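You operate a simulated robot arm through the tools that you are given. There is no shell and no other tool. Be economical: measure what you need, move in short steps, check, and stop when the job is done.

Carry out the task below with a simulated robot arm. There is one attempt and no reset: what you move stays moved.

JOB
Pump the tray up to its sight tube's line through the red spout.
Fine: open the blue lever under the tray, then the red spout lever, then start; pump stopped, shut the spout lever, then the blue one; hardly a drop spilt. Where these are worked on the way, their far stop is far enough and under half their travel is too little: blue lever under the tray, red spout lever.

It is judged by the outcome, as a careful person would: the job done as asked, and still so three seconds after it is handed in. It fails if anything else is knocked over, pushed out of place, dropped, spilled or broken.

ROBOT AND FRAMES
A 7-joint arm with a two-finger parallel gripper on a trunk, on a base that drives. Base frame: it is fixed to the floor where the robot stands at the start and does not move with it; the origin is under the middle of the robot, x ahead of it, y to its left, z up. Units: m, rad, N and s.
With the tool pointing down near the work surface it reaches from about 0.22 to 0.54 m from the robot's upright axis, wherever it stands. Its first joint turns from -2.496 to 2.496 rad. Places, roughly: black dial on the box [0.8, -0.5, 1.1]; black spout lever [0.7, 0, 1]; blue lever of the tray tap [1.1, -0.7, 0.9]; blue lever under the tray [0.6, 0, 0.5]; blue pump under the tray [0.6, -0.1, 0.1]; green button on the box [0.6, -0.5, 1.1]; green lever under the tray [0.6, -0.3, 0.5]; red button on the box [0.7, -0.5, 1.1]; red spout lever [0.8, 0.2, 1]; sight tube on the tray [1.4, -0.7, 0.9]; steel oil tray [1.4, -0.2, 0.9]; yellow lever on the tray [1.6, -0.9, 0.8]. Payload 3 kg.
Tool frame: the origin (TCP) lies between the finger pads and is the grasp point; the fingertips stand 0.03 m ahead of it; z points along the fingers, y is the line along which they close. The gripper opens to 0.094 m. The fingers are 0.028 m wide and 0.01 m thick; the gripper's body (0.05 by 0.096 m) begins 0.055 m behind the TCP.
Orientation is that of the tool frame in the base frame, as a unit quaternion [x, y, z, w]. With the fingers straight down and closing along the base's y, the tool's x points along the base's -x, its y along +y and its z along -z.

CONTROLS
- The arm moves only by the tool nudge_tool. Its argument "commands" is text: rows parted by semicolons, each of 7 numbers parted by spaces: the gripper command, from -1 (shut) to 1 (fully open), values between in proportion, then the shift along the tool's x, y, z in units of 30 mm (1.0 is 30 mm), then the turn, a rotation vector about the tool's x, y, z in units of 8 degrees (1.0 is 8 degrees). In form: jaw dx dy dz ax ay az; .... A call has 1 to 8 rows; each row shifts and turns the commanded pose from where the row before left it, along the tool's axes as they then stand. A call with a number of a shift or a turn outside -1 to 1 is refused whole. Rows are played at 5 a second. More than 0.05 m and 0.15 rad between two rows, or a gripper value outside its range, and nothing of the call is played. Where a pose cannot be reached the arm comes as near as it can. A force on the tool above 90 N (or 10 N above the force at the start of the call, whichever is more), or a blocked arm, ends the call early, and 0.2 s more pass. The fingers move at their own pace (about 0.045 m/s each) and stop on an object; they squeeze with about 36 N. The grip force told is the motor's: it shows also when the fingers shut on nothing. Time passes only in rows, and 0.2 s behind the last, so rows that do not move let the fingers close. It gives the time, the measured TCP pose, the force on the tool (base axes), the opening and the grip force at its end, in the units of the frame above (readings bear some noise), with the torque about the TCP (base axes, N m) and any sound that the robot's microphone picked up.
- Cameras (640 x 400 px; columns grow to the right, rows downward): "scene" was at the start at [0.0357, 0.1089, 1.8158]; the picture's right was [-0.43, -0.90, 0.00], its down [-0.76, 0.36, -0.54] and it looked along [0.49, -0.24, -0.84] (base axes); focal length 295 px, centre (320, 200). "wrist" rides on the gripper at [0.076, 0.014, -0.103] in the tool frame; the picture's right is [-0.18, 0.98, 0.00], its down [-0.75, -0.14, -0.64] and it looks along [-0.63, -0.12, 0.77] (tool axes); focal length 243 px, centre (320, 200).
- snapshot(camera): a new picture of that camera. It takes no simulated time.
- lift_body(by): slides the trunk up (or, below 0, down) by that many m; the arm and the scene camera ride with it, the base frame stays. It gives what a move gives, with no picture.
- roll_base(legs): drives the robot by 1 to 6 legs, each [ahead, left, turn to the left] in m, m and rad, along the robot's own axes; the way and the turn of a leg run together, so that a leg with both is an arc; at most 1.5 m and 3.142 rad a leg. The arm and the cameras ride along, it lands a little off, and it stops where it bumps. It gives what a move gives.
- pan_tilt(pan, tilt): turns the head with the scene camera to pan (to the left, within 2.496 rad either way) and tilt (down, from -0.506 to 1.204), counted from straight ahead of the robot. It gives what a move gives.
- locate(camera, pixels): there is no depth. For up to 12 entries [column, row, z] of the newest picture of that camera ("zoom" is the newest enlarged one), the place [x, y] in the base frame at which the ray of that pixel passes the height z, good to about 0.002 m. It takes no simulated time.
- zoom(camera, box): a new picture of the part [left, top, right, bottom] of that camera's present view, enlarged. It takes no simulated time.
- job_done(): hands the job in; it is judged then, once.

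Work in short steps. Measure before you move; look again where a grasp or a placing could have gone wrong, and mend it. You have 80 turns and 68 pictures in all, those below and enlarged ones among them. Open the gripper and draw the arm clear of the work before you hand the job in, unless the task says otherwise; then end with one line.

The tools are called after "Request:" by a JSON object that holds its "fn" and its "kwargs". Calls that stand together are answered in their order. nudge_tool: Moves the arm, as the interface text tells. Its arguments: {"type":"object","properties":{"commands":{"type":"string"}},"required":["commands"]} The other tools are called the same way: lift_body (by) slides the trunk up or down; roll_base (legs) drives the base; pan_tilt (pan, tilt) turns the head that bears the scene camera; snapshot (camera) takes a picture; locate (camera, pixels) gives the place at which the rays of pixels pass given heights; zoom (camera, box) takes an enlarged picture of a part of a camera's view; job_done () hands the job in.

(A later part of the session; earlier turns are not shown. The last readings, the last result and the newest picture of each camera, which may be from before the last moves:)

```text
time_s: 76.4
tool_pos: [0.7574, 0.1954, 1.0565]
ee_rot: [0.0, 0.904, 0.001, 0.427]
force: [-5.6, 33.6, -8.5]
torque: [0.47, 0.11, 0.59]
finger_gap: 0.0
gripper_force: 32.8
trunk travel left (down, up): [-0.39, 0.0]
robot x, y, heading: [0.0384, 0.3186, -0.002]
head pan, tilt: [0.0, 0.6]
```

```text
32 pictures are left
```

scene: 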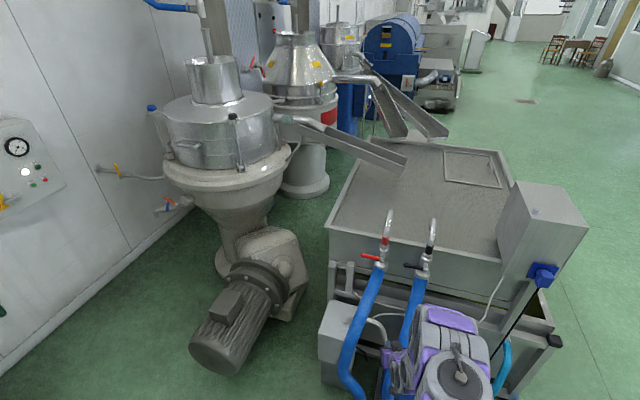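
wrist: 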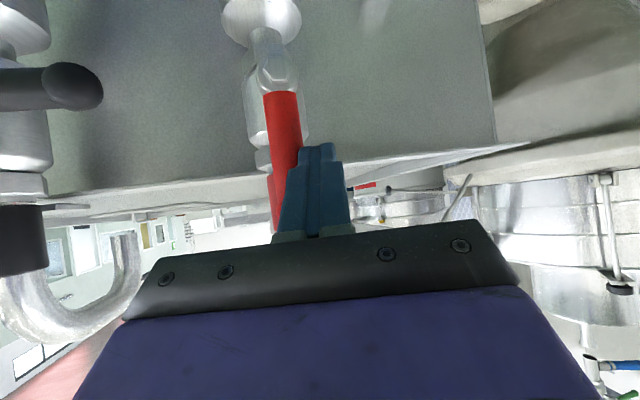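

The red lever is upright at its stop (34 N): open. I ease off, back away, drive around to the right front corner and turn toward the box.

Request:
{"fn": "nudge_tool", "kwargs": {"commands": "-1 0 0.5 0 0 0 0;-1 0 0.2 0 0 0 0"}}

Request:
{"fn": "roll_base", "kwargs": {"legs": [[-0.4, 0, 0], [0, -1.45, 0], [0.45, 0, 0], [0, 0, 0.9]]}}

Request:
{"fn": "pan_tilt", "kwargs": {"pan": -0.1, "tilt": 0.7}}

Request:
{"fn": "snapshot", "kwargs": {"camera": "scene"}}

```text
time_s: 77.0
tool_pos: [0.7563, 0.1986, 1.0564]
ee_rot: [0.007, 0.904, 0.003, 0.428]
force: [-0.3, -0.5, 0.4]
torque: [-0.01, 0.01, 0.03]
finger_gap: 0.0
gripper_force: 32.8
trunk travel left (down, up): [-0.39, 0.0]
robot x, y, heading: [0.0415, 0.3172, -0.004]
head pan, tilt: [0.0, 0.6]
```

```text
time_s: 79.3
tool_pos: [0.4066, 0.2119, 1.0609]
ee_rot: [0.006, 0.903, -0.005, 0.429]
force: [0.8, -0.3, -1.5]
torque: [0.01, -0.03, 0.02]
finger_gap: 0.0
gripper_force: 32.6
trunk travel left (down, up): [-0.39, 0.0]
robot x, y, heading: [-0.304, 0.3202, -0.014]
head pan, tilt: [0.0, 0.6]
stopped in leg 1: the robot was blocked; the commanded pose is now the measured one
```

```text
time_s: 79.9
tool_pos: [0.4066, 0.2078, 1.0599]
ee_rot: [0.006, 0.903, -0.003, 0.429]
force: [0.4, 0.6, 1.6]
torque: [-0.03, 0.0, -0.01]
finger_gap: 0.0002
gripper_force: 32.7
trunk travel left (down, up): [-0.39, 0.0]
robot x, y, heading: [-0.3057, 0.3185, -0.009]
head pan, tilt: [-0.099, 0.7]
```

```text
31 pictures are left
```

scene: 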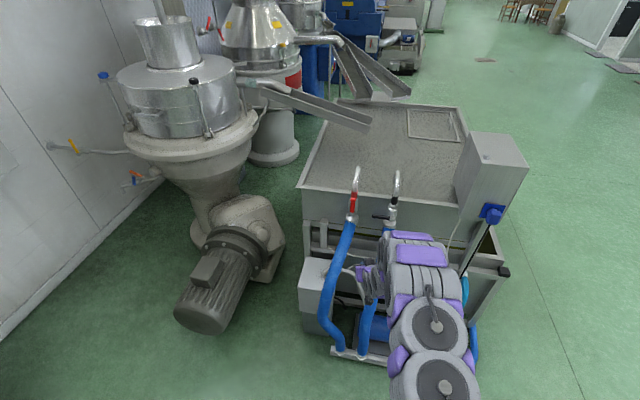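

The base bumped on something behind at x≈-0.30. I look backward before moving on.

Request:
{"fn": "pan_tilt", "kwargs": {"pan": 2.49, "tilt": 0.8}}

Request:
{"fn": "snapshot", "kwargs": {"camera": "scene"}}

```text
time_s: 82.3
tool_pos: [0.4068, 0.209, 1.0601]
ee_rot: [0.006, 0.903, -0.003, 0.429]
force: [0.0, 0.4, -0.4]
torque: [-0.02, -0.02, 0.0]
finger_gap: 0.0001
gripper_force: 33.0
trunk travel left (down, up): [-0.39, 0.0]
robot x, y, heading: [-0.3036, 0.3209, -0.013]
head pan, tilt: [2.491, 0.799]
```

```text
30 pictures are left
```

scene: 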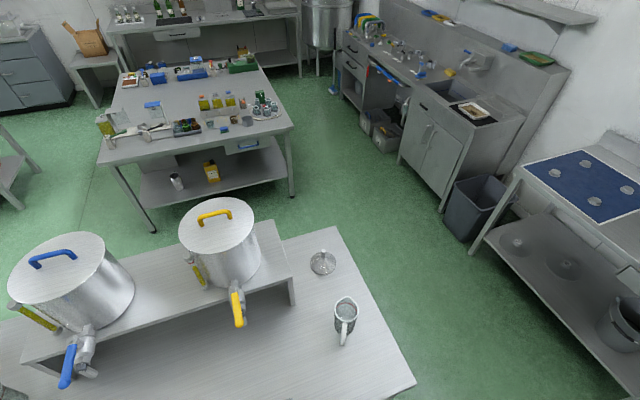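

A table stands behind; nothing looks disturbed. I retract the arm 10 cm, move ahead just 4 cm, go right, and then turn.

Request:
{"fn": "nudge_tool", "kwargs": {"commands": "-1 0.514 0 -0.613 0 0 0;-1 0.514 0 -0.613 0 0 0;-1 0.514 0 -0.613 0 0 0;-1 0.514 0 -0.613 0 0 0"}}

Request:
{"fn": "roll_base", "kwargs": {"legs": [[0.04, 0, 0.01], [0, -1.45, 0], [0.35, 0, 0], [0, 0, 0.9]]}}

Request:
{"fn": "pan_tilt", "kwargs": {"pan": -0.2, "tilt": 0.7}}

Request:
{"fn": "snapshot", "kwargs": {"camera": "scene"}}

```text
time_s: 83.3
tool_pos: [0.3102, 0.2088, 1.0602]
ee_rot: [0.006, 0.903, -0.003, 0.431]
force: [0.0, 0.0, -0.4]
torque: [0.03, 0.0, 0.05]
finger_gap: 0.0002
gripper_force: 33.3
trunk travel left (down, up): [-0.39, 0.0]
robot x, y, heading: [-0.303, 0.3217, -0.014]
head pan, tilt: [2.491, 0.799]
```

```text
time_s: 95.0
tool_pos: [0.5471, -0.6713, 1.0607]
ee_rot: [-0.388, 0.816, 0.184, 0.387]
force: [0.0, 0.5, -0.5]
torque: [-0.02, 0.0, 0.02]
finger_gap: 0.0
gripper_force: 32.6
trunk travel left (down, up): [-0.39, 0.0]
robot x, y, heading: [0.0806, -1.0871, 0.89]
head pan, tilt: [2.491, 0.799]
```

```text
time_s: 97.3
tool_pos: [0.546, -0.6721, 1.0622]
ee_rot: [-0.388, 0.815, 0.184, 0.389]
force: [-0.2, -0.2, 0.2]
torque: [-0.03, -0.01, -0.01]
finger_gap: 0.0
gripper_force: 33.3
trunk travel left (down, up): [-0.39, 0.0]
robot x, y, heading: [0.082, -1.0864, 0.891]
head pan, tilt: [-0.201, 0.7]
```

```text
29 pictures are left
```

scene: 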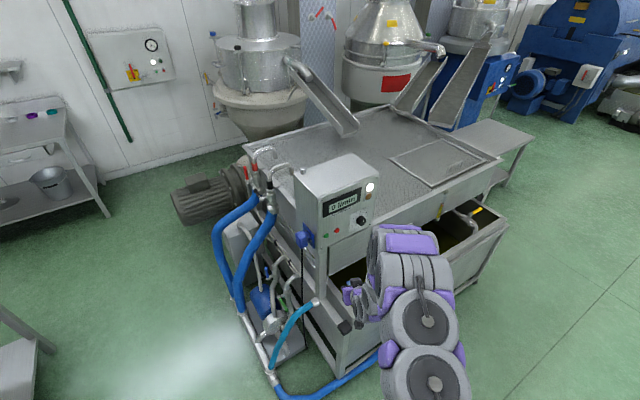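

A good vantage: panel at (345,215), sight tube at (440,210). I zoom on both.

Request:
{"fn": "zoom", "kwargs": {"camera": "scene", "box": [300, 170, 400, 260]}}

Request:
{"fn": "zoom", "kwargs": {"camera": "scene", "box": [432, 197, 448, 222]}}

Request:
{"fn": "locate", "kwargs": {"camera": "scene", "pixels": [[440, 210, 0.85], [440, 210, 0.9]]}}

```text
4.44 times, centred on (350, 215) of scene
```

zoom: 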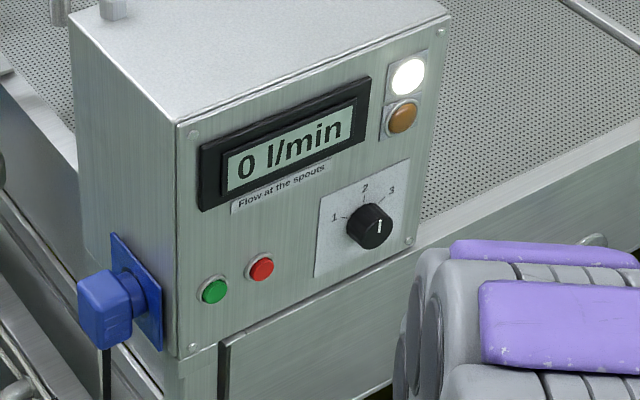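

```text
16.00 times, centred on (440, 210) of scene
```

zoom: 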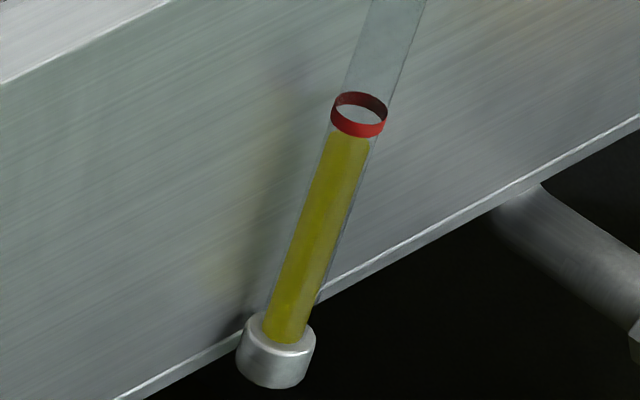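

```text
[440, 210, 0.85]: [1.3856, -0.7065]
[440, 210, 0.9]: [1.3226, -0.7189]
```

Request:
{"fn": "locate", "kwargs": {"camera": "scene", "pixels": [[325.9, 235.5, 1.0], [325.9, 235.5, 1.1], [325.9, 235.5, 1.2], [336.5, 230.1, 1.0], [336.5, 230.1, 1.1], [336.5, 230.1, 1.2]]}}

Request:
{"fn": "lift_body", "kwargs": {"by": -0.25}}

Request:
{"fn": "zoom", "kwargs": {"camera": "scene", "box": [300, 110, 400, 200]}}

```text
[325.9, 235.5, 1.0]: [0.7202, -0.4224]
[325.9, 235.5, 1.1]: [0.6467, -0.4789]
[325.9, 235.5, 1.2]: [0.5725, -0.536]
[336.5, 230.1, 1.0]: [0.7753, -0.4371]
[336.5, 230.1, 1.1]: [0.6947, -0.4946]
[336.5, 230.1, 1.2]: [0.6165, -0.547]
```

```text
time_s: 99.9
tool_pos: [0.5442, -0.6712, 0.8105]
ee_rot: [-0.388, 0.816, 0.184, 0.388]
force: [0.9, -0.2, -0.1]
torque: [0.03, -0.03, 0.02]
finger_gap: 0.0
gripper_force: 33.1
trunk travel left (down, up): [-0.14, 0.25]
robot x, y, heading: [0.0838, -1.0862, 0.888]
head pan, tilt: [-0.201, 0.7]
```

```text
4.44 times, centred on (350, 155) of scene
```

zoom: 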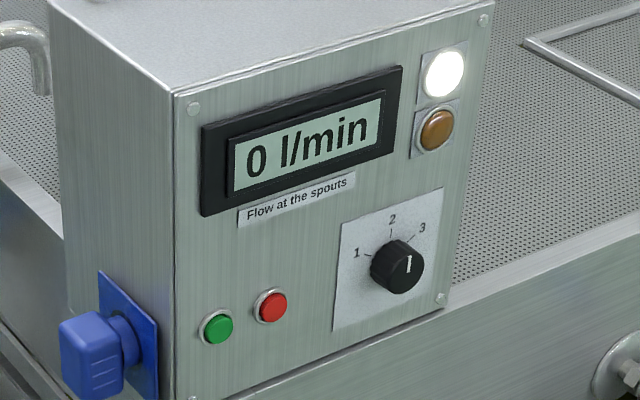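

Request:
{"fn": "locate", "kwargs": {"camera": "zoom", "pixels": [[218, 329, 1.0], [218, 329, 1.1], [218, 329, 1.2], [271, 307, 1.0], [271, 307, 1.1], [271, 307, 1.2], [190, 398, 1.05], [440, 299, 1.1]]}}

```text
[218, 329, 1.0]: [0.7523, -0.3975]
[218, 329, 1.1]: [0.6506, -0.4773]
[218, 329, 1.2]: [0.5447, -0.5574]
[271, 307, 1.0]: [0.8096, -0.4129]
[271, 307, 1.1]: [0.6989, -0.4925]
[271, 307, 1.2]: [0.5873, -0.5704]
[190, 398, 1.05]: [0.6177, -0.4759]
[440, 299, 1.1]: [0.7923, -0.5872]
```

Green ≈(0.637,-0.487,1.113), red ≈(0.684,-0.502,1.113); the machine is yawed about -20°. I check where the floor hose lies before driving closer.

Request:
{"fn": "locate", "kwargs": {"camera": "scene", "pixels": [[275, 385, 0.05], [300, 392, 0.05], [330, 388, 0.05], [370, 362, 0.05], [270, 372, 0.1], [345, 325, 0.55]]}}

```text
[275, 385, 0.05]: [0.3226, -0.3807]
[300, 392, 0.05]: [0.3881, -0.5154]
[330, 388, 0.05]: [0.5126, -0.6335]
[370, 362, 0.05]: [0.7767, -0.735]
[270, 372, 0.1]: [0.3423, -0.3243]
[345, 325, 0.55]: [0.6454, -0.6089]
```

Base room is fine. I raise the trunk, yaw the tool +19° to face the panel squarely and pitch it up 32°, then read the pose.

Request:
{"fn": "lift_body", "kwargs": {"by": 0.2}}

Request:
{"fn": "nudge_tool", "kwargs": {"commands": "-1 0 0 0 -0.91 0 -0.765;-1 0 0 0 -0.91 0 -0.765;-1 0 0 0 0 -1 0;-1 0 0 0 0 -1 0;-1 0 0 0 0 -1 0;-1 0 0 0 0 -1 0;-1 0 0 0 0 0 0"}}

Request:
{"fn": "roll_base", "kwargs": {"legs": [[0.1, 0, 0]]}}

Request:
{"fn": "snapshot", "kwargs": {"camera": "scene"}}

```text
time_s: 102.1
tool_pos: [0.5458, -0.6718, 1.01]
ee_rot: [-0.389, 0.815, 0.185, 0.388]
force: [0.5, 0.9, 0.2]
torque: [-0.02, 0.0, -0.03]
finger_gap: 0.0
gripper_force: 32.9
trunk travel left (down, up): [-0.34, 0.05]
robot x, y, heading: [0.0776, -1.0835, 0.889]
head pan, tilt: [-0.201, 0.7]
```

```text
refused: row 1 steps farther than a row can; nothing moved
```

```text
time_s: 103.2
tool_pos: [0.6102, -0.5937, 1.0095]
ee_rot: [-0.388, 0.815, 0.184, 0.388]
force: [0.2, -0.1, 0.0]
torque: [-0.03, 0.03, -0.02]
finger_gap: 0.0
gripper_force: 32.8
trunk travel left (down, up): [-0.34, 0.05]
robot x, y, heading: [0.1419, -1.0073, 0.892]
head pan, tilt: [-0.201, 0.7]
```

```text
25 pictures are left
```

scene: 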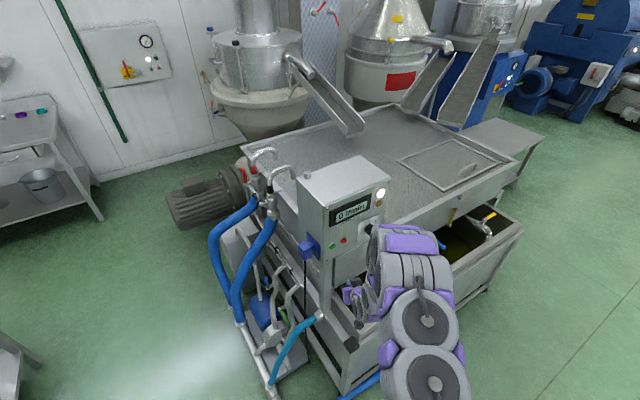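

The yaw rows were too large; I redo them smaller.

Request:
{"fn": "nudge_tool", "kwargs": {"commands": "-1 0 0 0 -0.607 0 -0.51;-1 0 0 0 -0.607 0 -0.51;-1 0 0 0 -0.607 0 -0.51;-1 0 0 0 0 -1 0;-1 0 0 0 0 -1 0;-1 0 0 0 0 -1 0;-1 0 0 0 0 -1 0;-1 0 0 0 0 0 0"}}

Request:
{"fn": "snapshot", "kwargs": {"camera": "wrist"}}

```text
time_s: 105.0
tool_pos: [0.608, -0.5959, 1.0118]
ee_rot: [-0.43, 0.612, 0.378, 0.545]
force: [-0.1, -0.4, -0.6]
torque: [-0.03, 0.01, -0.04]
finger_gap: 0.0001
gripper_force: 33.0
trunk travel left (down, up): [-0.34, 0.05]
robot x, y, heading: [0.1399, -1.0067, 0.895]
head pan, tilt: [-0.201, 0.7]
```

```text
24 pictures are left
```

wrist: 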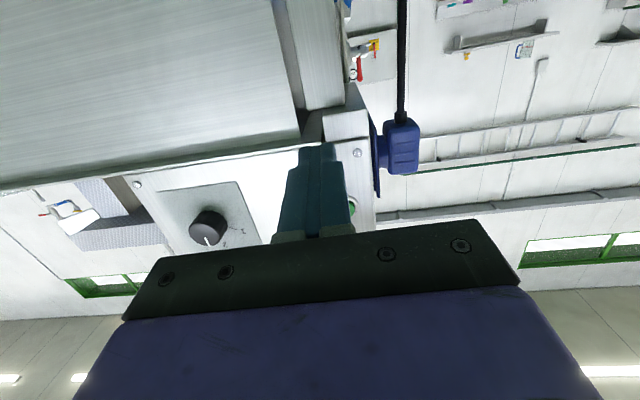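

Tool axes now: pointing (0.34,0.93,-0.12), squarely at the panel. I move to a standoff ~3 cm in front of the green button and check.

Request:
{"fn": "nudge_tool", "kwargs": {"commands": "-1 -0.945 0.08 0.3 0 0 0;-1 -0.945 0.08 0.3 0 0 0;-1 -0.945 0.08 0.35 0 0 0;-1 -0.945 0.08 0.35 0 0 0;-1 0 0 0 0 0 0"}}

Request:
{"fn": "zoom", "kwargs": {"camera": "scene", "box": [300, 150, 480, 270]}}

Request:
{"fn": "snapshot", "kwargs": {"camera": "wrist"}}

```text
time_s: 106.2
tool_pos: [0.6185, -0.542, 1.1198]
ee_rot: [-0.431, 0.613, 0.377, 0.544]
force: [-0.9, 0.0, 0.2]
torque: [-0.02, -0.01, -0.01]
finger_gap: 0.0
gripper_force: 32.8
trunk travel left (down, up): [-0.34, 0.05]
robot x, y, heading: [0.1402, -1.0067, 0.887]
head pan, tilt: [-0.201, 0.7]
```

```text
3.33 times, centred on (390, 210) of scene
```

zoom: 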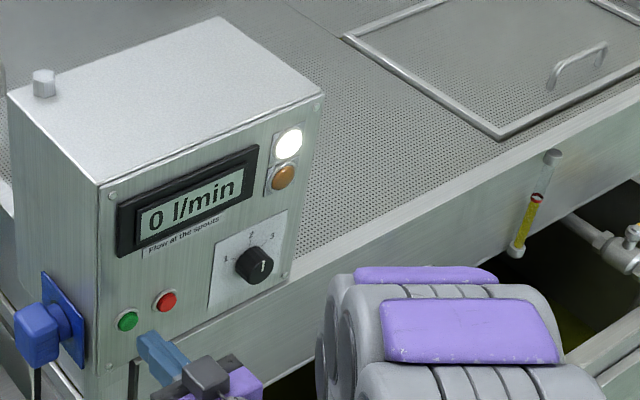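

```text
22 pictures are left
```

wrist: 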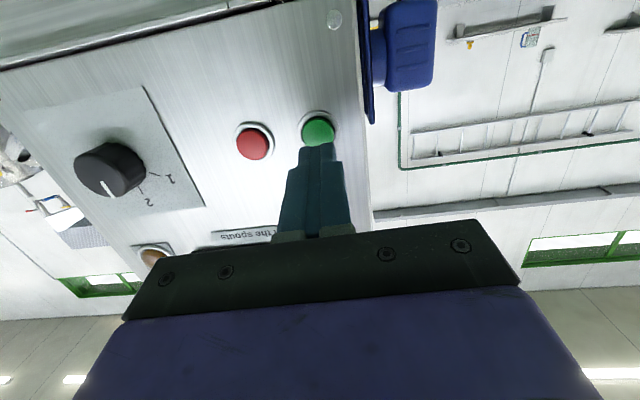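

Aligned: finger tip (316,147) lines up with the green button (318,130), and the tube stays visible from here. I press the green button and draw back.

Request:
{"fn": "nudge_tool", "kwargs": {"commands": "-1 0 0 0.4 0 0 0;-1 0 0 0.35 0 0 0;-1 0 0 0.25 0 0 0;-1 0 0 0.15 0 0 0;-1 0 0 -1 0 0 0"}}

Request:
{"fn": "zoom", "kwargs": {"camera": "scene", "box": [300, 150, 480, 270]}}

```text
time_s: 107.5
tool_pos: [0.6172, -0.5395, 1.1189]
ee_rot: [-0.433, 0.612, 0.378, 0.543]
force: [-0.1, 0.1, -0.3]
torque: [0.01, 0.0, -0.02]
finger_gap: 0.0
gripper_force: 33.1
trunk travel left (down, up): [-0.34, 0.05]
robot x, y, heading: [0.1402, -1.0074, 0.889]
head pan, tilt: [-0.201, 0.7]
heard: click
```

```text
3.33 times, centred on (390, 210) of scene
```

zoom: 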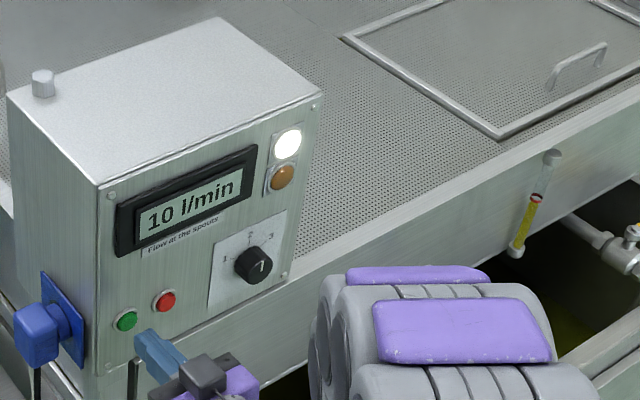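

The pump runs (10 l/min). I shift to a standoff before the red button and watch the tube closely.

Request:
{"fn": "nudge_tool", "kwargs": {"commands": "-1 0 -0.82 0 0 0 0;-1 0 -0.82 0.1 0 0 0;-1 0 0 0 0 0 0"}}

Request:
{"fn": "zoom", "kwargs": {"camera": "scene", "box": [448, 202, 464, 212]}}

```text
time_s: 108.2
tool_pos: [0.6651, -0.5527, 1.1182]
ee_rot: [-0.432, 0.613, 0.378, 0.544]
force: [-0.2, -0.8, -0.6]
torque: [-0.01, -0.01, 0.0]
finger_gap: 0.0002
gripper_force: 32.9
trunk travel left (down, up): [-0.34, 0.05]
robot x, y, heading: [0.1408, -1.0083, 0.887]
head pan, tilt: [-0.201, 0.7]
```

```text
16.00 times, centred on (456, 207) of scene
```

zoom: 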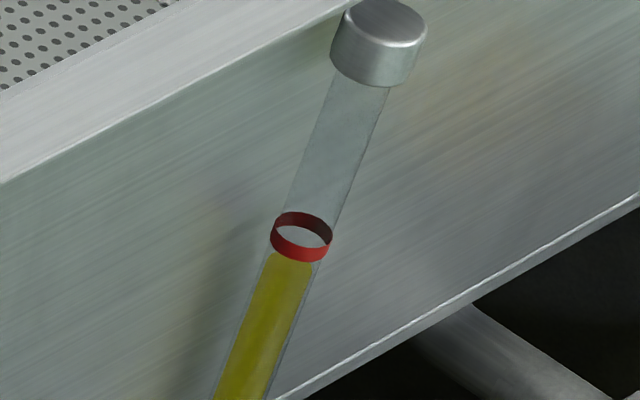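

Ring middle at (300,238), oil top about (291,260). I wait 4 s and look again to get the rate.

Request:
{"fn": "nudge_tool", "kwargs": {"commands": "-1 0 0 0 0 0 0;-1 0 0 0 0 0 0;-1 0 0 0 0 0 0;-1 0 0 0 0 0 0;-1 0 0 0 0 0 0;-1 0 0 0 0 0 0;-1 0 0 0 0 0 0;-1 0 0 0 0 0 0"}}

Request:
{"fn": "nudge_tool", "kwargs": {"commands": "-1 0 0 0 0 0 0;-1 0 0 0 0 0 0;-1 0 0 0 0 0 0;-1 0 0 0 0 0 0;-1 0 0 0 0 0 0;-1 0 0 0 0 0 0;-1 0 0 0 0 0 0;-1 0 0 0 0 0 0"}}

Request:
{"fn": "zoom", "kwargs": {"camera": "scene", "box": [448, 202, 464, 212]}}

Request:
{"fn": "zoom", "kwargs": {"camera": "scene", "box": [230, 130, 390, 260]}}

```text
time_s: 110.0
tool_pos: [0.6654, -0.5529, 1.1194]
ee_rot: [-0.432, 0.612, 0.378, 0.544]
force: [1.1, 0.8, 0.3]
torque: [0.02, -0.01, 0.03]
finger_gap: 0.0002
gripper_force: 32.9
trunk travel left (down, up): [-0.34, 0.05]
robot x, y, heading: [0.1452, -1.0068, 0.892]
head pan, tilt: [-0.201, 0.7]
```

```text
time_s: 111.8
tool_pos: [0.666, -0.5529, 1.1192]
ee_rot: [-0.432, 0.612, 0.378, 0.544]
force: [0.2, -0.2, 0.2]
torque: [0.0, 0.01, -0.02]
finger_gap: 0.0
gripper_force: 32.8
trunk travel left (down, up): [-0.34, 0.05]
robot x, y, heading: [0.141, -1.01, 0.888]
head pan, tilt: [-0.201, 0.7]
```

```text
16.00 times, centred on (456, 207) of scene
```

zoom: 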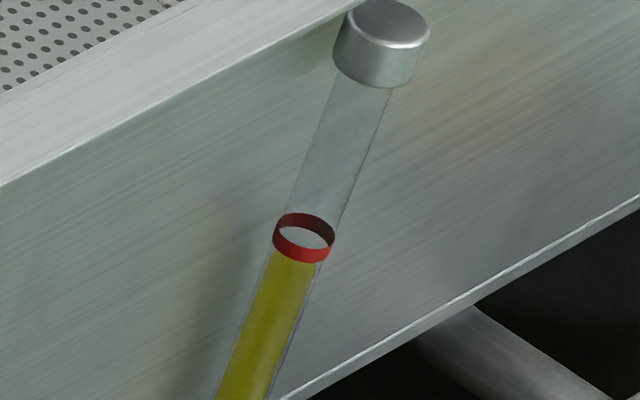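

```text
3.08 times, centred on (310, 195) of scene
```

zoom: 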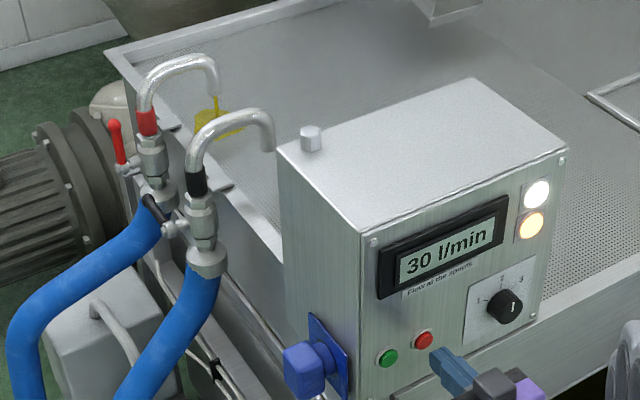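

30 l/min flows from the red spout into the tray, the spout stream is inside. The oil is nearing the ring; I wait another 3.6 s and look.

Request:
{"fn": "nudge_tool", "kwargs": {"commands": "-1 0 0 0 0 0 0;-1 0 0 0 0 0 0;-1 0 0 0 0 0 0;-1 0 0 0 0 0 0;-1 0 0 0 0 0 0;-1 0 0 0 0 0 0;-1 0 0 0 0 0 0;-1 0 0 0 0 0 0"}}

Request:
{"fn": "nudge_tool", "kwargs": {"commands": "-1 0 0 0 0 0 0;-1 0 0 0 0 0 0;-1 0 0 0 0 0 0;-1 0 0 0 0 0 0;-1 0 0 0 0 0 0;-1 0 0 0 0 0 0;-1 0 0 0 0 0 0;-1 0 0 0 0 0 0"}}

Request:
{"fn": "zoom", "kwargs": {"camera": "scene", "box": [450, 204, 460, 212]}}

```text
time_s: 113.7
tool_pos: [0.6651, -0.5533, 1.1184]
ee_rot: [-0.431, 0.613, 0.377, 0.544]
force: [0.2, -0.6, 1.4]
torque: [0.03, 0.0, 0.03]
finger_gap: 0.0
gripper_force: 33.4
trunk travel left (down, up): [-0.34, 0.05]
robot x, y, heading: [0.1396, -1.0105, 0.889]
head pan, tilt: [-0.201, 0.7]
```

```text
time_s: 115.5
tool_pos: [0.6633, -0.5529, 1.1194]
ee_rot: [-0.432, 0.613, 0.378, 0.544]
force: [-0.6, 0.0, -0.4]
torque: [0.0, 0.0, -0.02]
finger_gap: 0.0
gripper_force: 33.4
trunk travel left (down, up): [-0.34, 0.05]
robot x, y, heading: [0.1421, -1.009, 0.891]
head pan, tilt: [-0.201, 0.7]
```

```text
16.00 times, centred on (455, 208) of scene
```

zoom: 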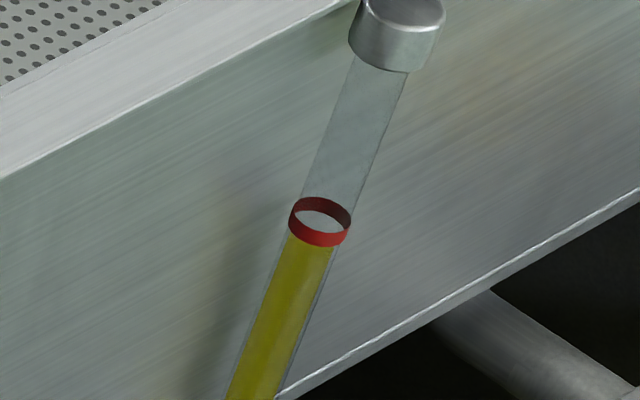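

The oil edge now touches the ring's lower edge from this view; it rises slowly (~0.5 mm/s). I wait ~5.4 s more.

Request:
{"fn": "nudge_tool", "kwargs": {"commands": "-1 0 0 0 0 0 0;-1 0 0 0 0 0 0;-1 0 0 0 0 0 0;-1 0 0 0 0 0 0;-1 0 0 0 0 0 0;-1 0 0 0 0 0 0;-1 0 0 0 0 0 0;-1 0 0 0 0 0 0"}}

Request:
{"fn": "nudge_tool", "kwargs": {"commands": "-1 0 0 0 0 0 0;-1 0 0 0 0 0 0;-1 0 0 0 0 0 0;-1 0 0 0 0 0 0;-1 0 0 0 0 0 0;-1 0 0 0 0 0 0;-1 0 0 0 0 0 0;-1 0 0 0 0 0 0"}}

Request:
{"fn": "nudge_tool", "kwargs": {"commands": "-1 0 0 0 0 0 0;-1 0 0 0 0 0 0;-1 0 0 0 0 0 0;-1 0 0 0 0 0 0;-1 0 0 0 0 0 0;-1 0 0 0 0 0 0;-1 0 0 0 0 0 0;-1 0 0 0 0 0 0"}}

Request:
{"fn": "zoom", "kwargs": {"camera": "scene", "box": [450, 204, 460, 212]}}

```text
time_s: 117.2
tool_pos: [0.6648, -0.5533, 1.118]
ee_rot: [-0.432, 0.613, 0.378, 0.543]
force: [0.1, -0.5, 0.4]
torque: [0.03, 0.0, 0.01]
finger_gap: 0.0
gripper_force: 33.0
trunk travel left (down, up): [-0.34, 0.05]
robot x, y, heading: [0.1414, -1.009, 0.888]
head pan, tilt: [-0.201, 0.7]
```

```text
time_s: 119.0
tool_pos: [0.6645, -0.5538, 1.1189]
ee_rot: [-0.431, 0.613, 0.378, 0.544]
force: [0.4, 0.7, 0.1]
torque: [0.03, -0.01, -0.05]
finger_gap: 0.0001
gripper_force: 32.7
trunk travel left (down, up): [-0.34, 0.05]
robot x, y, heading: [0.1396, -1.0084, 0.892]
head pan, tilt: [-0.201, 0.7]
```

```text
time_s: 120.8
tool_pos: [0.663, -0.5515, 1.1182]
ee_rot: [-0.431, 0.613, 0.378, 0.544]
force: [0.1, 0.4, 0.0]
torque: [0.04, -0.02, 0.03]
finger_gap: 0.0
gripper_force: 33.5
trunk travel left (down, up): [-0.34, 0.05]
robot x, y, heading: [0.141, -1.01, 0.892]
head pan, tilt: [-0.201, 0.7]
```

```text
16.00 times, centred on (455, 208) of scene
```

zoom: 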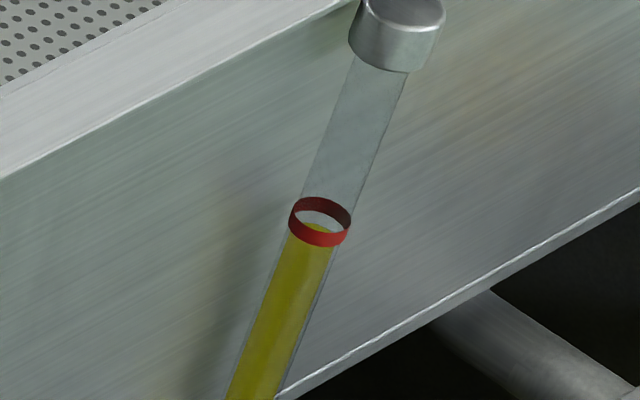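

The oil's far edge now shows inside the ring at y≈224; at the line it should reach about y≈209. I wait another 5.4 s to get the rate.

Request:
{"fn": "nudge_tool", "kwargs": {"commands": "-1 0 0 0 0 0 0;-1 0 0 0 0 0 0;-1 0 0 0 0 0 0;-1 0 0 0 0 0 0;-1 0 0 0 0 0 0;-1 0 0 0 0 0 0;-1 0 0 0 0 0 0;-1 0 0 0 0 0 0"}}

Request:
{"fn": "nudge_tool", "kwargs": {"commands": "-1 0 0 0 0 0 0;-1 0 0 0 0 0 0;-1 0 0 0 0 0 0;-1 0 0 0 0 0 0;-1 0 0 0 0 0 0;-1 0 0 0 0 0 0;-1 0 0 0 0 0 0;-1 0 0 0 0 0 0"}}

Request:
{"fn": "zoom", "kwargs": {"camera": "scene", "box": [450, 204, 460, 212]}}

```text
time_s: 122.7
tool_pos: [0.6659, -0.554, 1.1183]
ee_rot: [-0.431, 0.612, 0.378, 0.544]
force: [0.2, 0.4, -0.4]
torque: [0.01, 0.01, -0.01]
finger_gap: 0.0
gripper_force: 33.5
trunk travel left (down, up): [-0.34, 0.05]
robot x, y, heading: [0.1429, -1.0071, 0.891]
head pan, tilt: [-0.201, 0.7]
```

```text
time_s: 124.5
tool_pos: [0.6648, -0.5526, 1.1196]
ee_rot: [-0.432, 0.612, 0.378, 0.544]
force: [-0.2, 0.2, -0.1]
torque: [0.01, -0.01, -0.03]
finger_gap: 0.0
gripper_force: 33.6
trunk travel left (down, up): [-0.34, 0.05]
robot x, y, heading: [0.1412, -1.0101, 0.885]
head pan, tilt: [-0.201, 0.7]
```

```text
16.00 times, centred on (455, 208) of scene
```

zoom: 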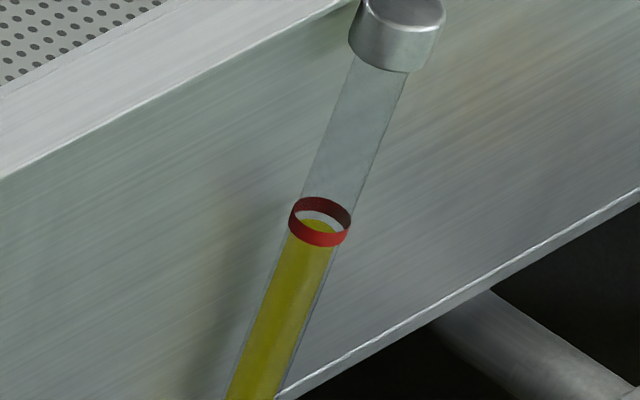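

Far edge at y≈219 now: about 1.3 px/s, so the line comes around t≈132. I wait 3.6 s and look again.

Request:
{"fn": "nudge_tool", "kwargs": {"commands": "-1 0 0 0 0 0 0;-1 0 0 0 0 0 0;-1 0 0 0 0 0 0;-1 0 0 0 0 0 0;-1 0 0 0 0 0 0;-1 0 0 0 0 0 0;-1 0 0 0 0 0 0;-1 0 0 0 0 0 0"}}

Request:
{"fn": "nudge_tool", "kwargs": {"commands": "-1 0 0 0.3 0 0 0;-1 0 0 0 0 0 0;-1 0 0 0 0 0 0;-1 0 0 0 0 0 0;-1 0 0 0 0 0 0;-1 0 0 0 0 0 0;-1 0 0 0 0 0 0"}}

Request:
{"fn": "zoom", "kwargs": {"camera": "scene", "box": [450, 204, 460, 212]}}

```text
time_s: 126.2
tool_pos: [0.6636, -0.5541, 1.1186]
ee_rot: [-0.431, 0.613, 0.377, 0.544]
force: [-0.5, -0.1, 0.9]
torque: [-0.01, -0.02, 0.0]
finger_gap: 0.0003
gripper_force: 32.8
trunk travel left (down, up): [-0.34, 0.05]
robot x, y, heading: [0.1408, -1.0092, 0.889]
head pan, tilt: [-0.201, 0.7]
```

```text
time_s: 127.8
tool_pos: [0.6681, -0.5438, 1.1183]
ee_rot: [-0.431, 0.613, 0.377, 0.544]
force: [-0.5, 0.3, -0.7]
torque: [0.0, 0.02, -0.01]
finger_gap: 0.0
gripper_force: 33.2
trunk travel left (down, up): [-0.34, 0.05]
robot x, y, heading: [0.1426, -1.0056, 0.892]
head pan, tilt: [-0.201, 0.7]
```

```text
16.00 times, centred on (455, 208) of scene
```

zoom: 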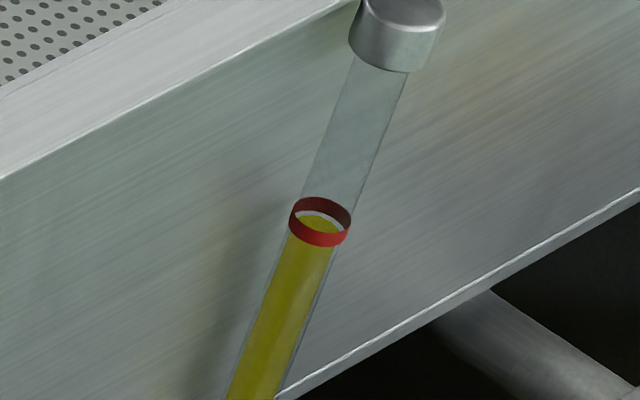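

Far edge at y≈216; about 7 px to go. I wait ~3 s more and look once more before stopping.

Request:
{"fn": "nudge_tool", "kwargs": {"commands": "-1 0 0 0 0 0 0;-1 0 0 0 0 0 0;-1 0 0 0 0 0 0;-1 0 0 0 0 0 0;-1 0 0 0 0 0 0;-1 0 0 0 0 0 0;-1 0 0 0 0 0 0;-1 0 0 0 0 0 0"}}

Request:
{"fn": "nudge_tool", "kwargs": {"commands": "-1 0 0 0 0 0 0;-1 0 0 0 0 0 0;-1 0 0 0 0 0 0;-1 0 0 0 0 0 0;-1 0 0 0 0 0 0;-1 0 0 0 0 0 0"}}

Request:
{"fn": "zoom", "kwargs": {"camera": "scene", "box": [450, 204, 460, 212]}}

```text
time_s: 129.7
tool_pos: [0.6675, -0.5454, 1.117]
ee_rot: [-0.432, 0.613, 0.377, 0.543]
force: [1.1, -0.3, 0.4]
torque: [0.0, 0.0, -0.01]
finger_gap: 0.0001
gripper_force: 32.9
trunk travel left (down, up): [-0.34, 0.05]
robot x, y, heading: [0.1416, -1.0079, 0.889]
head pan, tilt: [-0.201, 0.7]
```

```text
time_s: 131.1
tool_pos: [0.6675, -0.5447, 1.118]
ee_rot: [-0.432, 0.613, 0.378, 0.543]
force: [0.3, 0.4, 0.1]
torque: [0.03, 0.04, 0.02]
finger_gap: 0.0
gripper_force: 32.8
trunk travel left (down, up): [-0.34, 0.05]
robot x, y, heading: [0.1382, -1.0109, 0.889]
head pan, tilt: [-0.201, 0.7]
```

```text
16.00 times, centred on (455, 208) of scene
```

zoom: 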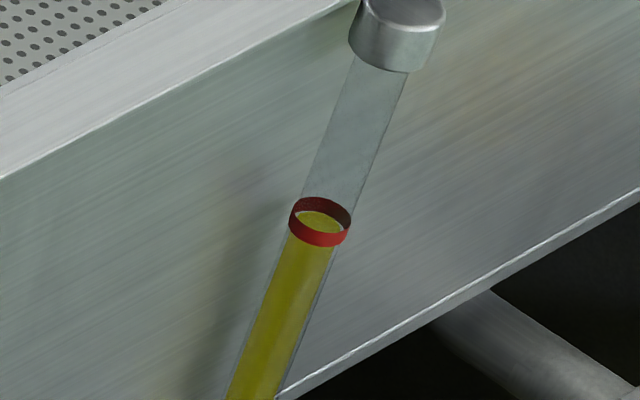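

Far edge ≈212, nearly there; with the pump's run-down it will land on the line. I press the red button now.

Request:
{"fn": "nudge_tool", "kwargs": {"commands": "-1 0 0 0.4 0 0 0;-1 0 0 0.25 0 0 0;-1 0 0 0.15 0 0 0;-1 0 0 -1 0 0 0;-1 0 0 -0.5 0 0 0"}}

Request:
{"fn": "zoom", "kwargs": {"camera": "scene", "box": [300, 150, 480, 270]}}

```text
time_s: 132.2
tool_pos: [0.6605, -0.5648, 1.1195]
ee_rot: [-0.432, 0.613, 0.378, 0.543]
force: [0.4, -0.3, -0.8]
torque: [-0.01, -0.01, -0.01]
finger_gap: 0.0
gripper_force: 33.3
trunk travel left (down, up): [-0.34, 0.05]
robot x, y, heading: [0.1391, -1.0113, 0.892]
head pan, tilt: [-0.201, 0.7]
heard: click
```

```text
3.33 times, centred on (390, 210) of scene
```

zoom: 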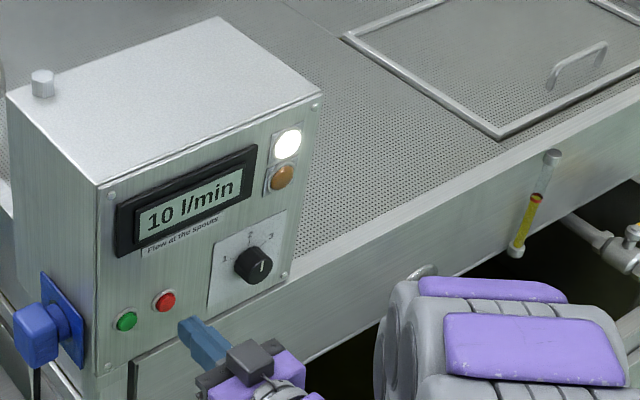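

The pump is stopping (flow falling). I back off a bit, restore the 40° down tool pose, and check the level.

Request:
{"fn": "nudge_tool", "kwargs": {"commands": "-1 0 0 -1 0 0 0;-1 0 0 0 0 1 0;-1 0 0 0 0 1 0;-1 0 0 0 0 1 0;-1 0 0 0 0 1 0;-1 0 0 0 0.607 0 0.51;-1 0 0 0 0.607 0 0.51;-1 0 0 0 0.607 0 0.51"}}

Request:
{"fn": "zoom", "kwargs": {"camera": "scene", "box": [450, 204, 460, 212]}}

```text
time_s: 134.1
tool_pos: [0.6494, -0.5901, 1.1229]
ee_rot: [-0.388, 0.816, 0.184, 0.388]
force: [-0.2, 0.9, 0.9]
torque: [-0.01, 0.0, -0.02]
finger_gap: 0.0
gripper_force: 32.7
trunk travel left (down, up): [-0.34, 0.05]
robot x, y, heading: [0.1408, -1.0097, 0.888]
head pan, tilt: [-0.201, 0.7]
```

```text
16.00 times, centred on (455, 208) of scene
```

zoom: 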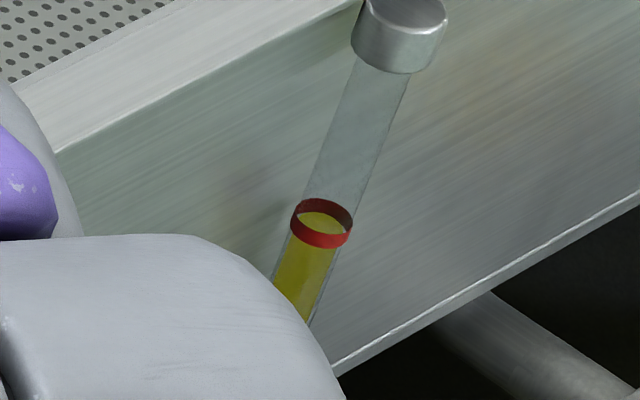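

The oil's far edge practically reaches the target inside the ring. I back off and lower the trunk for a flatter confirming view.

Request:
{"fn": "roll_base", "kwargs": {"legs": [[-0.15, 0, 0]]}}

Request:
{"fn": "lift_body", "kwargs": {"by": -0.33}}

Request:
{"fn": "zoom", "kwargs": {"camera": "scene", "box": [434, 118, 484, 150]}}

```text
time_s: 135.4
tool_pos: [0.556, -0.7112, 1.1239]
ee_rot: [-0.388, 0.815, 0.185, 0.388]
force: [0.4, -0.8, 0.1]
torque: [-0.01, -0.04, -0.03]
finger_gap: 0.0
gripper_force: 32.7
trunk travel left (down, up): [-0.34, 0.05]
robot x, y, heading: [0.0456, -1.1243, 0.884]
head pan, tilt: [-0.201, 0.7]
```

```text
time_s: 138.7
tool_pos: [0.5555, -0.7135, 0.7952]
ee_rot: [-0.387, 0.815, 0.184, 0.389]
force: [0.2, -1.3, -0.4]
torque: [-0.01, 0.02, 0.03]
finger_gap: 0.0002
gripper_force: 33.6
trunk travel left (down, up): [-0.01, 0.38]
robot x, y, heading: [0.0473, -1.1257, 0.887]
head pan, tilt: [-0.201, 0.7]
```

```text
12.50 times, centred on (459, 134) of scene
```

zoom: 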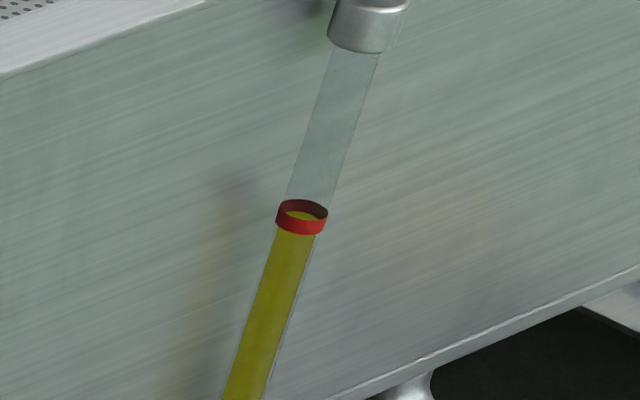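

The oil's surface lies at mid-ring: exactly at the line, pump stopped. Now I drive back to the front to shut the red spout lever first.

Request:
{"fn": "roll_base", "kwargs": {"legs": [[-0.25, 0, 0], [0, 0, -0.887], [-0.13, 0, 0], [0, 0.8, 0], [0, 0.78, 0]]}}

Request:
{"fn": "lift_body", "kwargs": {"by": 0.287}}

```text
time_s: 151.4
tool_pos: [0.4335, 0.1233, 0.7931]
ee_rot: [0.009, 0.902, -0.002, 0.431]
force: [-1.0, -0.7, -0.2]
torque: [0.05, -0.02, 0.06]
finger_gap: 0.0
gripper_force: 32.8
trunk travel left (down, up): [-0.01, 0.38]
robot x, y, heading: [-0.2047, 0.2679, -0.021]
head pan, tilt: [-0.201, 0.7]
```

```text
time_s: 154.3
tool_pos: [0.4322, 0.1266, 1.0844]
ee_rot: [0.009, 0.902, -0.006, 0.431]
force: [0.5, 0.4, 0.5]
torque: [0.0, -0.02, 0.03]
finger_gap: 0.0001
gripper_force: 33.4
trunk travel left (down, up): [-0.297, 0.093]
robot x, y, heading: [-0.2017, 0.2718, -0.02]
head pan, tilt: [-0.201, 0.7]
```

I drive ahead 0.24 and check the red lever with the wrist camera.

Request:
{"fn": "roll_base", "kwargs": {"legs": [[0.24, 0, 0]]}}

Request:
{"fn": "nudge_tool", "kwargs": {"commands": "-1 -0.43 0 0.51 0 0 0;-1 -0.43 0 0.51 0 0 0"}}

Request:
{"fn": "snapshot", "kwargs": {"camera": "wrist"}}

```text
time_s: 156.1
tool_pos: [0.6743, 0.1197, 1.0827]
ee_rot: [0.01, 0.902, -0.006, 0.431]
force: [0.0, -0.9, 0.0]
torque: [0.0, 0.01, -0.01]
finger_gap: 0.0
gripper_force: 33.3
trunk travel left (down, up): [-0.297, 0.093]
robot x, y, heading: [0.0316, 0.2666, -0.022]
head pan, tilt: [-0.201, 0.7]
```

```text
time_s: 156.7
tool_pos: [0.7132, 0.1182, 1.0843]
ee_rot: [0.011, 0.901, -0.007, 0.433]
force: [-1.0, -0.6, 0.2]
torque: [0.02, 0.0, 0.01]
finger_gap: 0.0
gripper_force: 33.2
trunk travel left (down, up): [-0.297, 0.093]
robot x, y, heading: [0.0369, 0.2666, -0.024]
head pan, tilt: [-0.201, 0.7]
```

```text
9 pictures are left
```

wrist: 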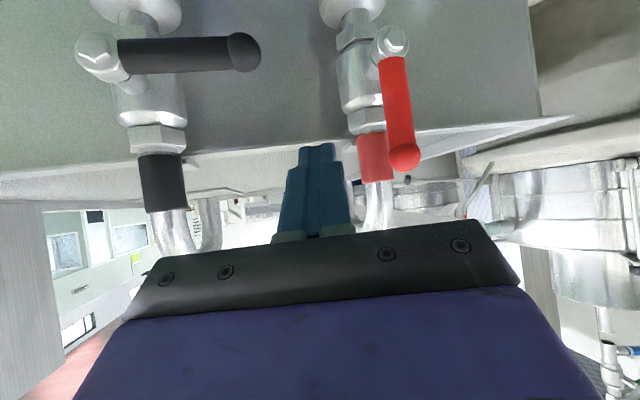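

The fingers stand to the right of the upright red lever (ball at (405,155)). I extend and push it left along the arc, first half.

Request:
{"fn": "nudge_tool", "kwargs": {"commands": "-1 -0.449 0 0.558 0 0 0;-1 -0.449 0 0.558 0 0 0;-1 0 0.867 0.107 0 0 0;-1 0 0.867 0.107 0 0 0;-1 -0.027 0.433 0.193 0 0 0;-1 0.098 0.4 0.25 0 0 0"}}

Request:
{"fn": "nudge_tool", "kwargs": {"commands": "-1 0.223 0.333 0.308 0 0 0;-1 0.249 0.233 0.329 0 0 0;-1 0.343 0.133 0.319 0 0 0;-1 0.156 0 0.125 0 0 0;-1 0 0 0 0 0 0"}}

Request:
{"fn": "snapshot", "kwargs": {"camera": "wrist"}}

```text
time_s: 158.1
tool_pos: [0.7717, 0.194, 1.0706]
ee_rot: [0.01, 0.902, -0.006, 0.431]
force: [2.0, -1.7, 0.9]
torque: [-0.02, -0.08, -0.03]
finger_gap: 0.0
gripper_force: 32.7
trunk travel left (down, up): [-0.297, 0.093]
robot x, y, heading: [0.0357, 0.2653, -0.024]
head pan, tilt: [-0.201, 0.7]
```

```text
time_s: 159.3
tool_pos: [0.7776, 0.2146, 1.0266]
ee_rot: [0.01, 0.902, -0.006, 0.431]
force: [2.8, 1.5, 3.7]
torque: [0.06, -0.23, 0.03]
finger_gap: 0.0001
gripper_force: 32.9
trunk travel left (down, up): [-0.297, 0.093]
robot x, y, heading: [0.0363, 0.2633, -0.018]
head pan, tilt: [-0.201, 0.7]
```

```text
8 pictures are left
```

wrist: 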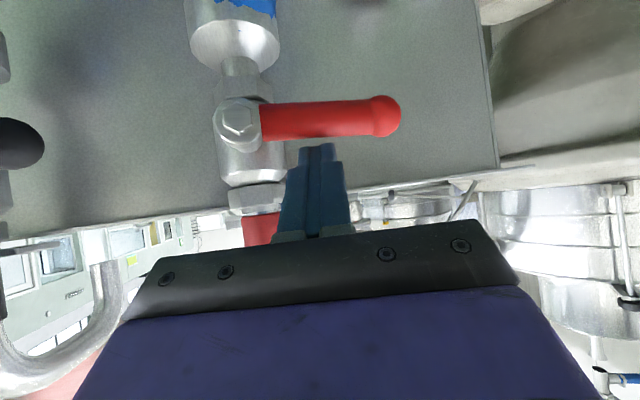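

The red lever is nearly crosswise; force is only 4 N so I press down a bit further until its stop.

Request:
{"fn": "nudge_tool", "kwargs": {"commands": "-1 0.13 0 0.105 0 0 0;-1 0.13 0 0.105 0 0 0;-1 0.1 0 0.08 0 0 0;-1 0 0 0 0 0 0"}}

```text
time_s: 160.3
tool_pos: [0.7774, 0.2144, 1.022]
ee_rot: [0.01, 0.898, -0.006, 0.441]
force: [20.8, -5.1, 63.7]
torque: [-0.11, -1.52, -0.49]
finger_gap: 0.0
gripper_force: 33.2
trunk travel left (down, up): [-0.297, 0.093]
robot x, y, heading: [0.0366, 0.2662, -0.021]
head pan, tilt: [-0.201, 0.7]
```

Stop reached (64 N): red spout shut. I lift off, back away, bring the arm in, lower the trunk and shift right for the blue lever.

Request:
{"fn": "nudge_tool", "kwargs": {"commands": "-1 -0.52 0 -0.42 0 0 0;-1 -0.52 0 -0.42 0 0 0"}}

Request:
{"fn": "roll_base", "kwargs": {"legs": [[-0.23, 0, 0.02]]}}

Request:
{"fn": "nudge_tool", "kwargs": {"commands": "-1 0.334 -0.8 -0.415 0 0 0;-1 0.334 -0.8 -0.415 0 0 0;-1 0.334 -0.8 -0.415 0 0 0;-1 0.334 -0.8 -0.415 0 0 0"}}

Request:
{"fn": "lift_body", "kwargs": {"by": -0.29}}

Request:
{"fn": "nudge_tool", "kwargs": {"commands": "-1 0.779 0 0.627 0 0 0;-1 0.779 0 0.627 0 0 0;-1 0.779 0 0.627 0 0 0;-1 0.779 0 0.627 0 0 0;-1 0.779 0 0.627 0 0 0;-1 0 0 0 0 0 0"}}

```text
time_s: 160.9
tool_pos: [0.7734, 0.2172, 1.0507]
ee_rot: [0.01, 0.905, -0.007, 0.426]
force: [-0.2, 0.7, 0.8]
torque: [0.0, 0.0, 0.03]
finger_gap: 0.0003
gripper_force: 33.8
trunk travel left (down, up): [-0.297, 0.093]
robot x, y, heading: [0.0346, 0.2636, -0.019]
head pan, tilt: [-0.201, 0.7]
```

```text
time_s: 162.6
tool_pos: [0.5526, 0.2321, 1.0547]
ee_rot: [0.001, 0.902, -0.003, 0.432]
force: [-0.7, -0.5, -0.4]
torque: [-0.02, 0.0, -0.01]
finger_gap: 0.0001
gripper_force: 32.9
trunk travel left (down, up): [-0.297, 0.093]
robot x, y, heading: [-0.1881, 0.2654, -0.003]
head pan, tilt: [-0.201, 0.7]
```

```text
time_s: 163.6
tool_pos: [0.4858, 0.1362, 1.0561]
ee_rot: [0.001, 0.901, -0.001, 0.433]
force: [-0.1, -0.6, -0.3]
torque: [0.0, 0.02, -0.01]
finger_gap: 0.0001
gripper_force: 32.6
trunk travel left (down, up): [-0.297, 0.093]
robot x, y, heading: [-0.1957, 0.2664, 0.001]
head pan, tilt: [-0.201, 0.7]
```

```text
time_s: 166.5
tool_pos: [0.486, 0.1364, 0.7665]
ee_rot: [0.002, 0.901, -0.002, 0.433]
force: [0.3, 0.5, 0.2]
torque: [0.0, 0.0, 0.01]
finger_gap: 0.0
gripper_force: 33.2
trunk travel left (down, up): [-0.007, 0.383]
robot x, y, heading: [-0.189, 0.2702, -0.002]
head pan, tilt: [-0.201, 0.7]
```

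```text
time_s: 167.9
tool_pos: [0.4848, 0.1365, 0.6161]
ee_rot: [0.001, 0.902, -0.001, 0.433]
force: [-0.2, -0.1, -0.4]
torque: [0.0, -0.02, -0.03]
finger_gap: 0.0
gripper_force: 32.6
trunk travel left (down, up): [-0.007, 0.383]
robot x, y, heading: [-0.1933, 0.266, -0.004]
head pan, tilt: [-0.201, 0.7]
```

The tip is near the hoses' front; I back 12 cm before moving right 0.25, then ahead again, and look.

Request:
{"fn": "roll_base", "kwargs": {"legs": [[-0.1, 0, 0], [0, -0.252, 0], [0.1, 0, 0]]}}

Request:
{"fn": "nudge_tool", "kwargs": {"commands": "-1 0.86 0 0.69 0 0 0;-1 0 0 0 0 0 0"}}

Request:
{"fn": "snapshot", "kwargs": {"camera": "wrist"}}

```text
time_s: 171.2
tool_pos: [0.4798, -0.1135, 0.6163]
ee_rot: [0.003, 0.901, -0.008, 0.433]
force: [0.7, 0.6, 0.3]
torque: [0.0, -0.01, 0.0]
finger_gap: 0.0
gripper_force: 32.8
trunk travel left (down, up): [-0.007, 0.383]
robot x, y, heading: [-0.1964, 0.0173, -0.008]
head pan, tilt: [-0.201, 0.7]
```

```text
time_s: 171.8
tool_pos: [0.4805, -0.1158, 0.5862]
ee_rot: [0.004, 0.901, -0.006, 0.434]
force: [-0.6, 0.6, -0.8]
torque: [-0.01, 0.03, -0.02]
finger_gap: 0.0001
gripper_force: 33.4
trunk travel left (down, up): [-0.007, 0.383]
robot x, y, heading: [-0.1917, 0.02, -0.009]
head pan, tilt: [-0.201, 0.7]
```

```text
7 pictures are left
```

wrist: 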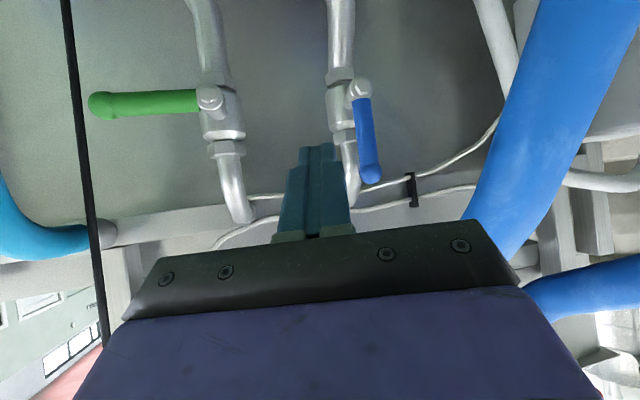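

The upright blue lever (ball at (370,175)) fits y −0.077, z 0.575. I drive ahead 0.114, then push it left and down as with the red one.

Request:
{"fn": "roll_base", "kwargs": {"legs": [[0.114, 0, 0]]}}

Request:
{"fn": "snapshot", "kwargs": {"camera": "wrist"}}

```text
time_s: 173.0
tool_pos: [0.5912, -0.1243, 0.5862]
ee_rot: [0.005, 0.901, -0.003, 0.434]
force: [-0.2, -0.6, -0.1]
torque: [0.05, 0.0, 0.01]
finger_gap: 0.0
gripper_force: 32.9
trunk travel left (down, up): [-0.007, 0.383]
robot x, y, heading: [-0.0778, 0.0139, -0.007]
head pan, tilt: [-0.201, 0.7]
```

```text
6 pictures are left
```

wrist: 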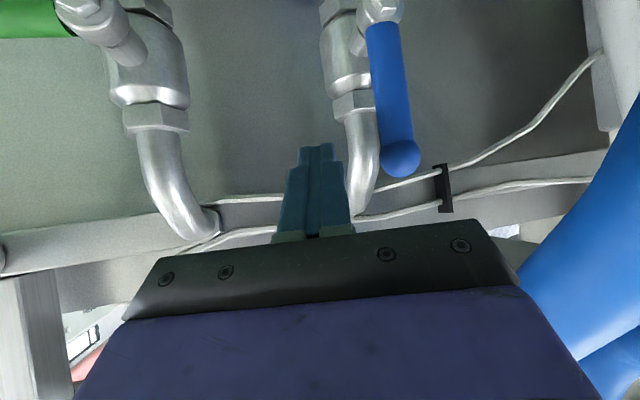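

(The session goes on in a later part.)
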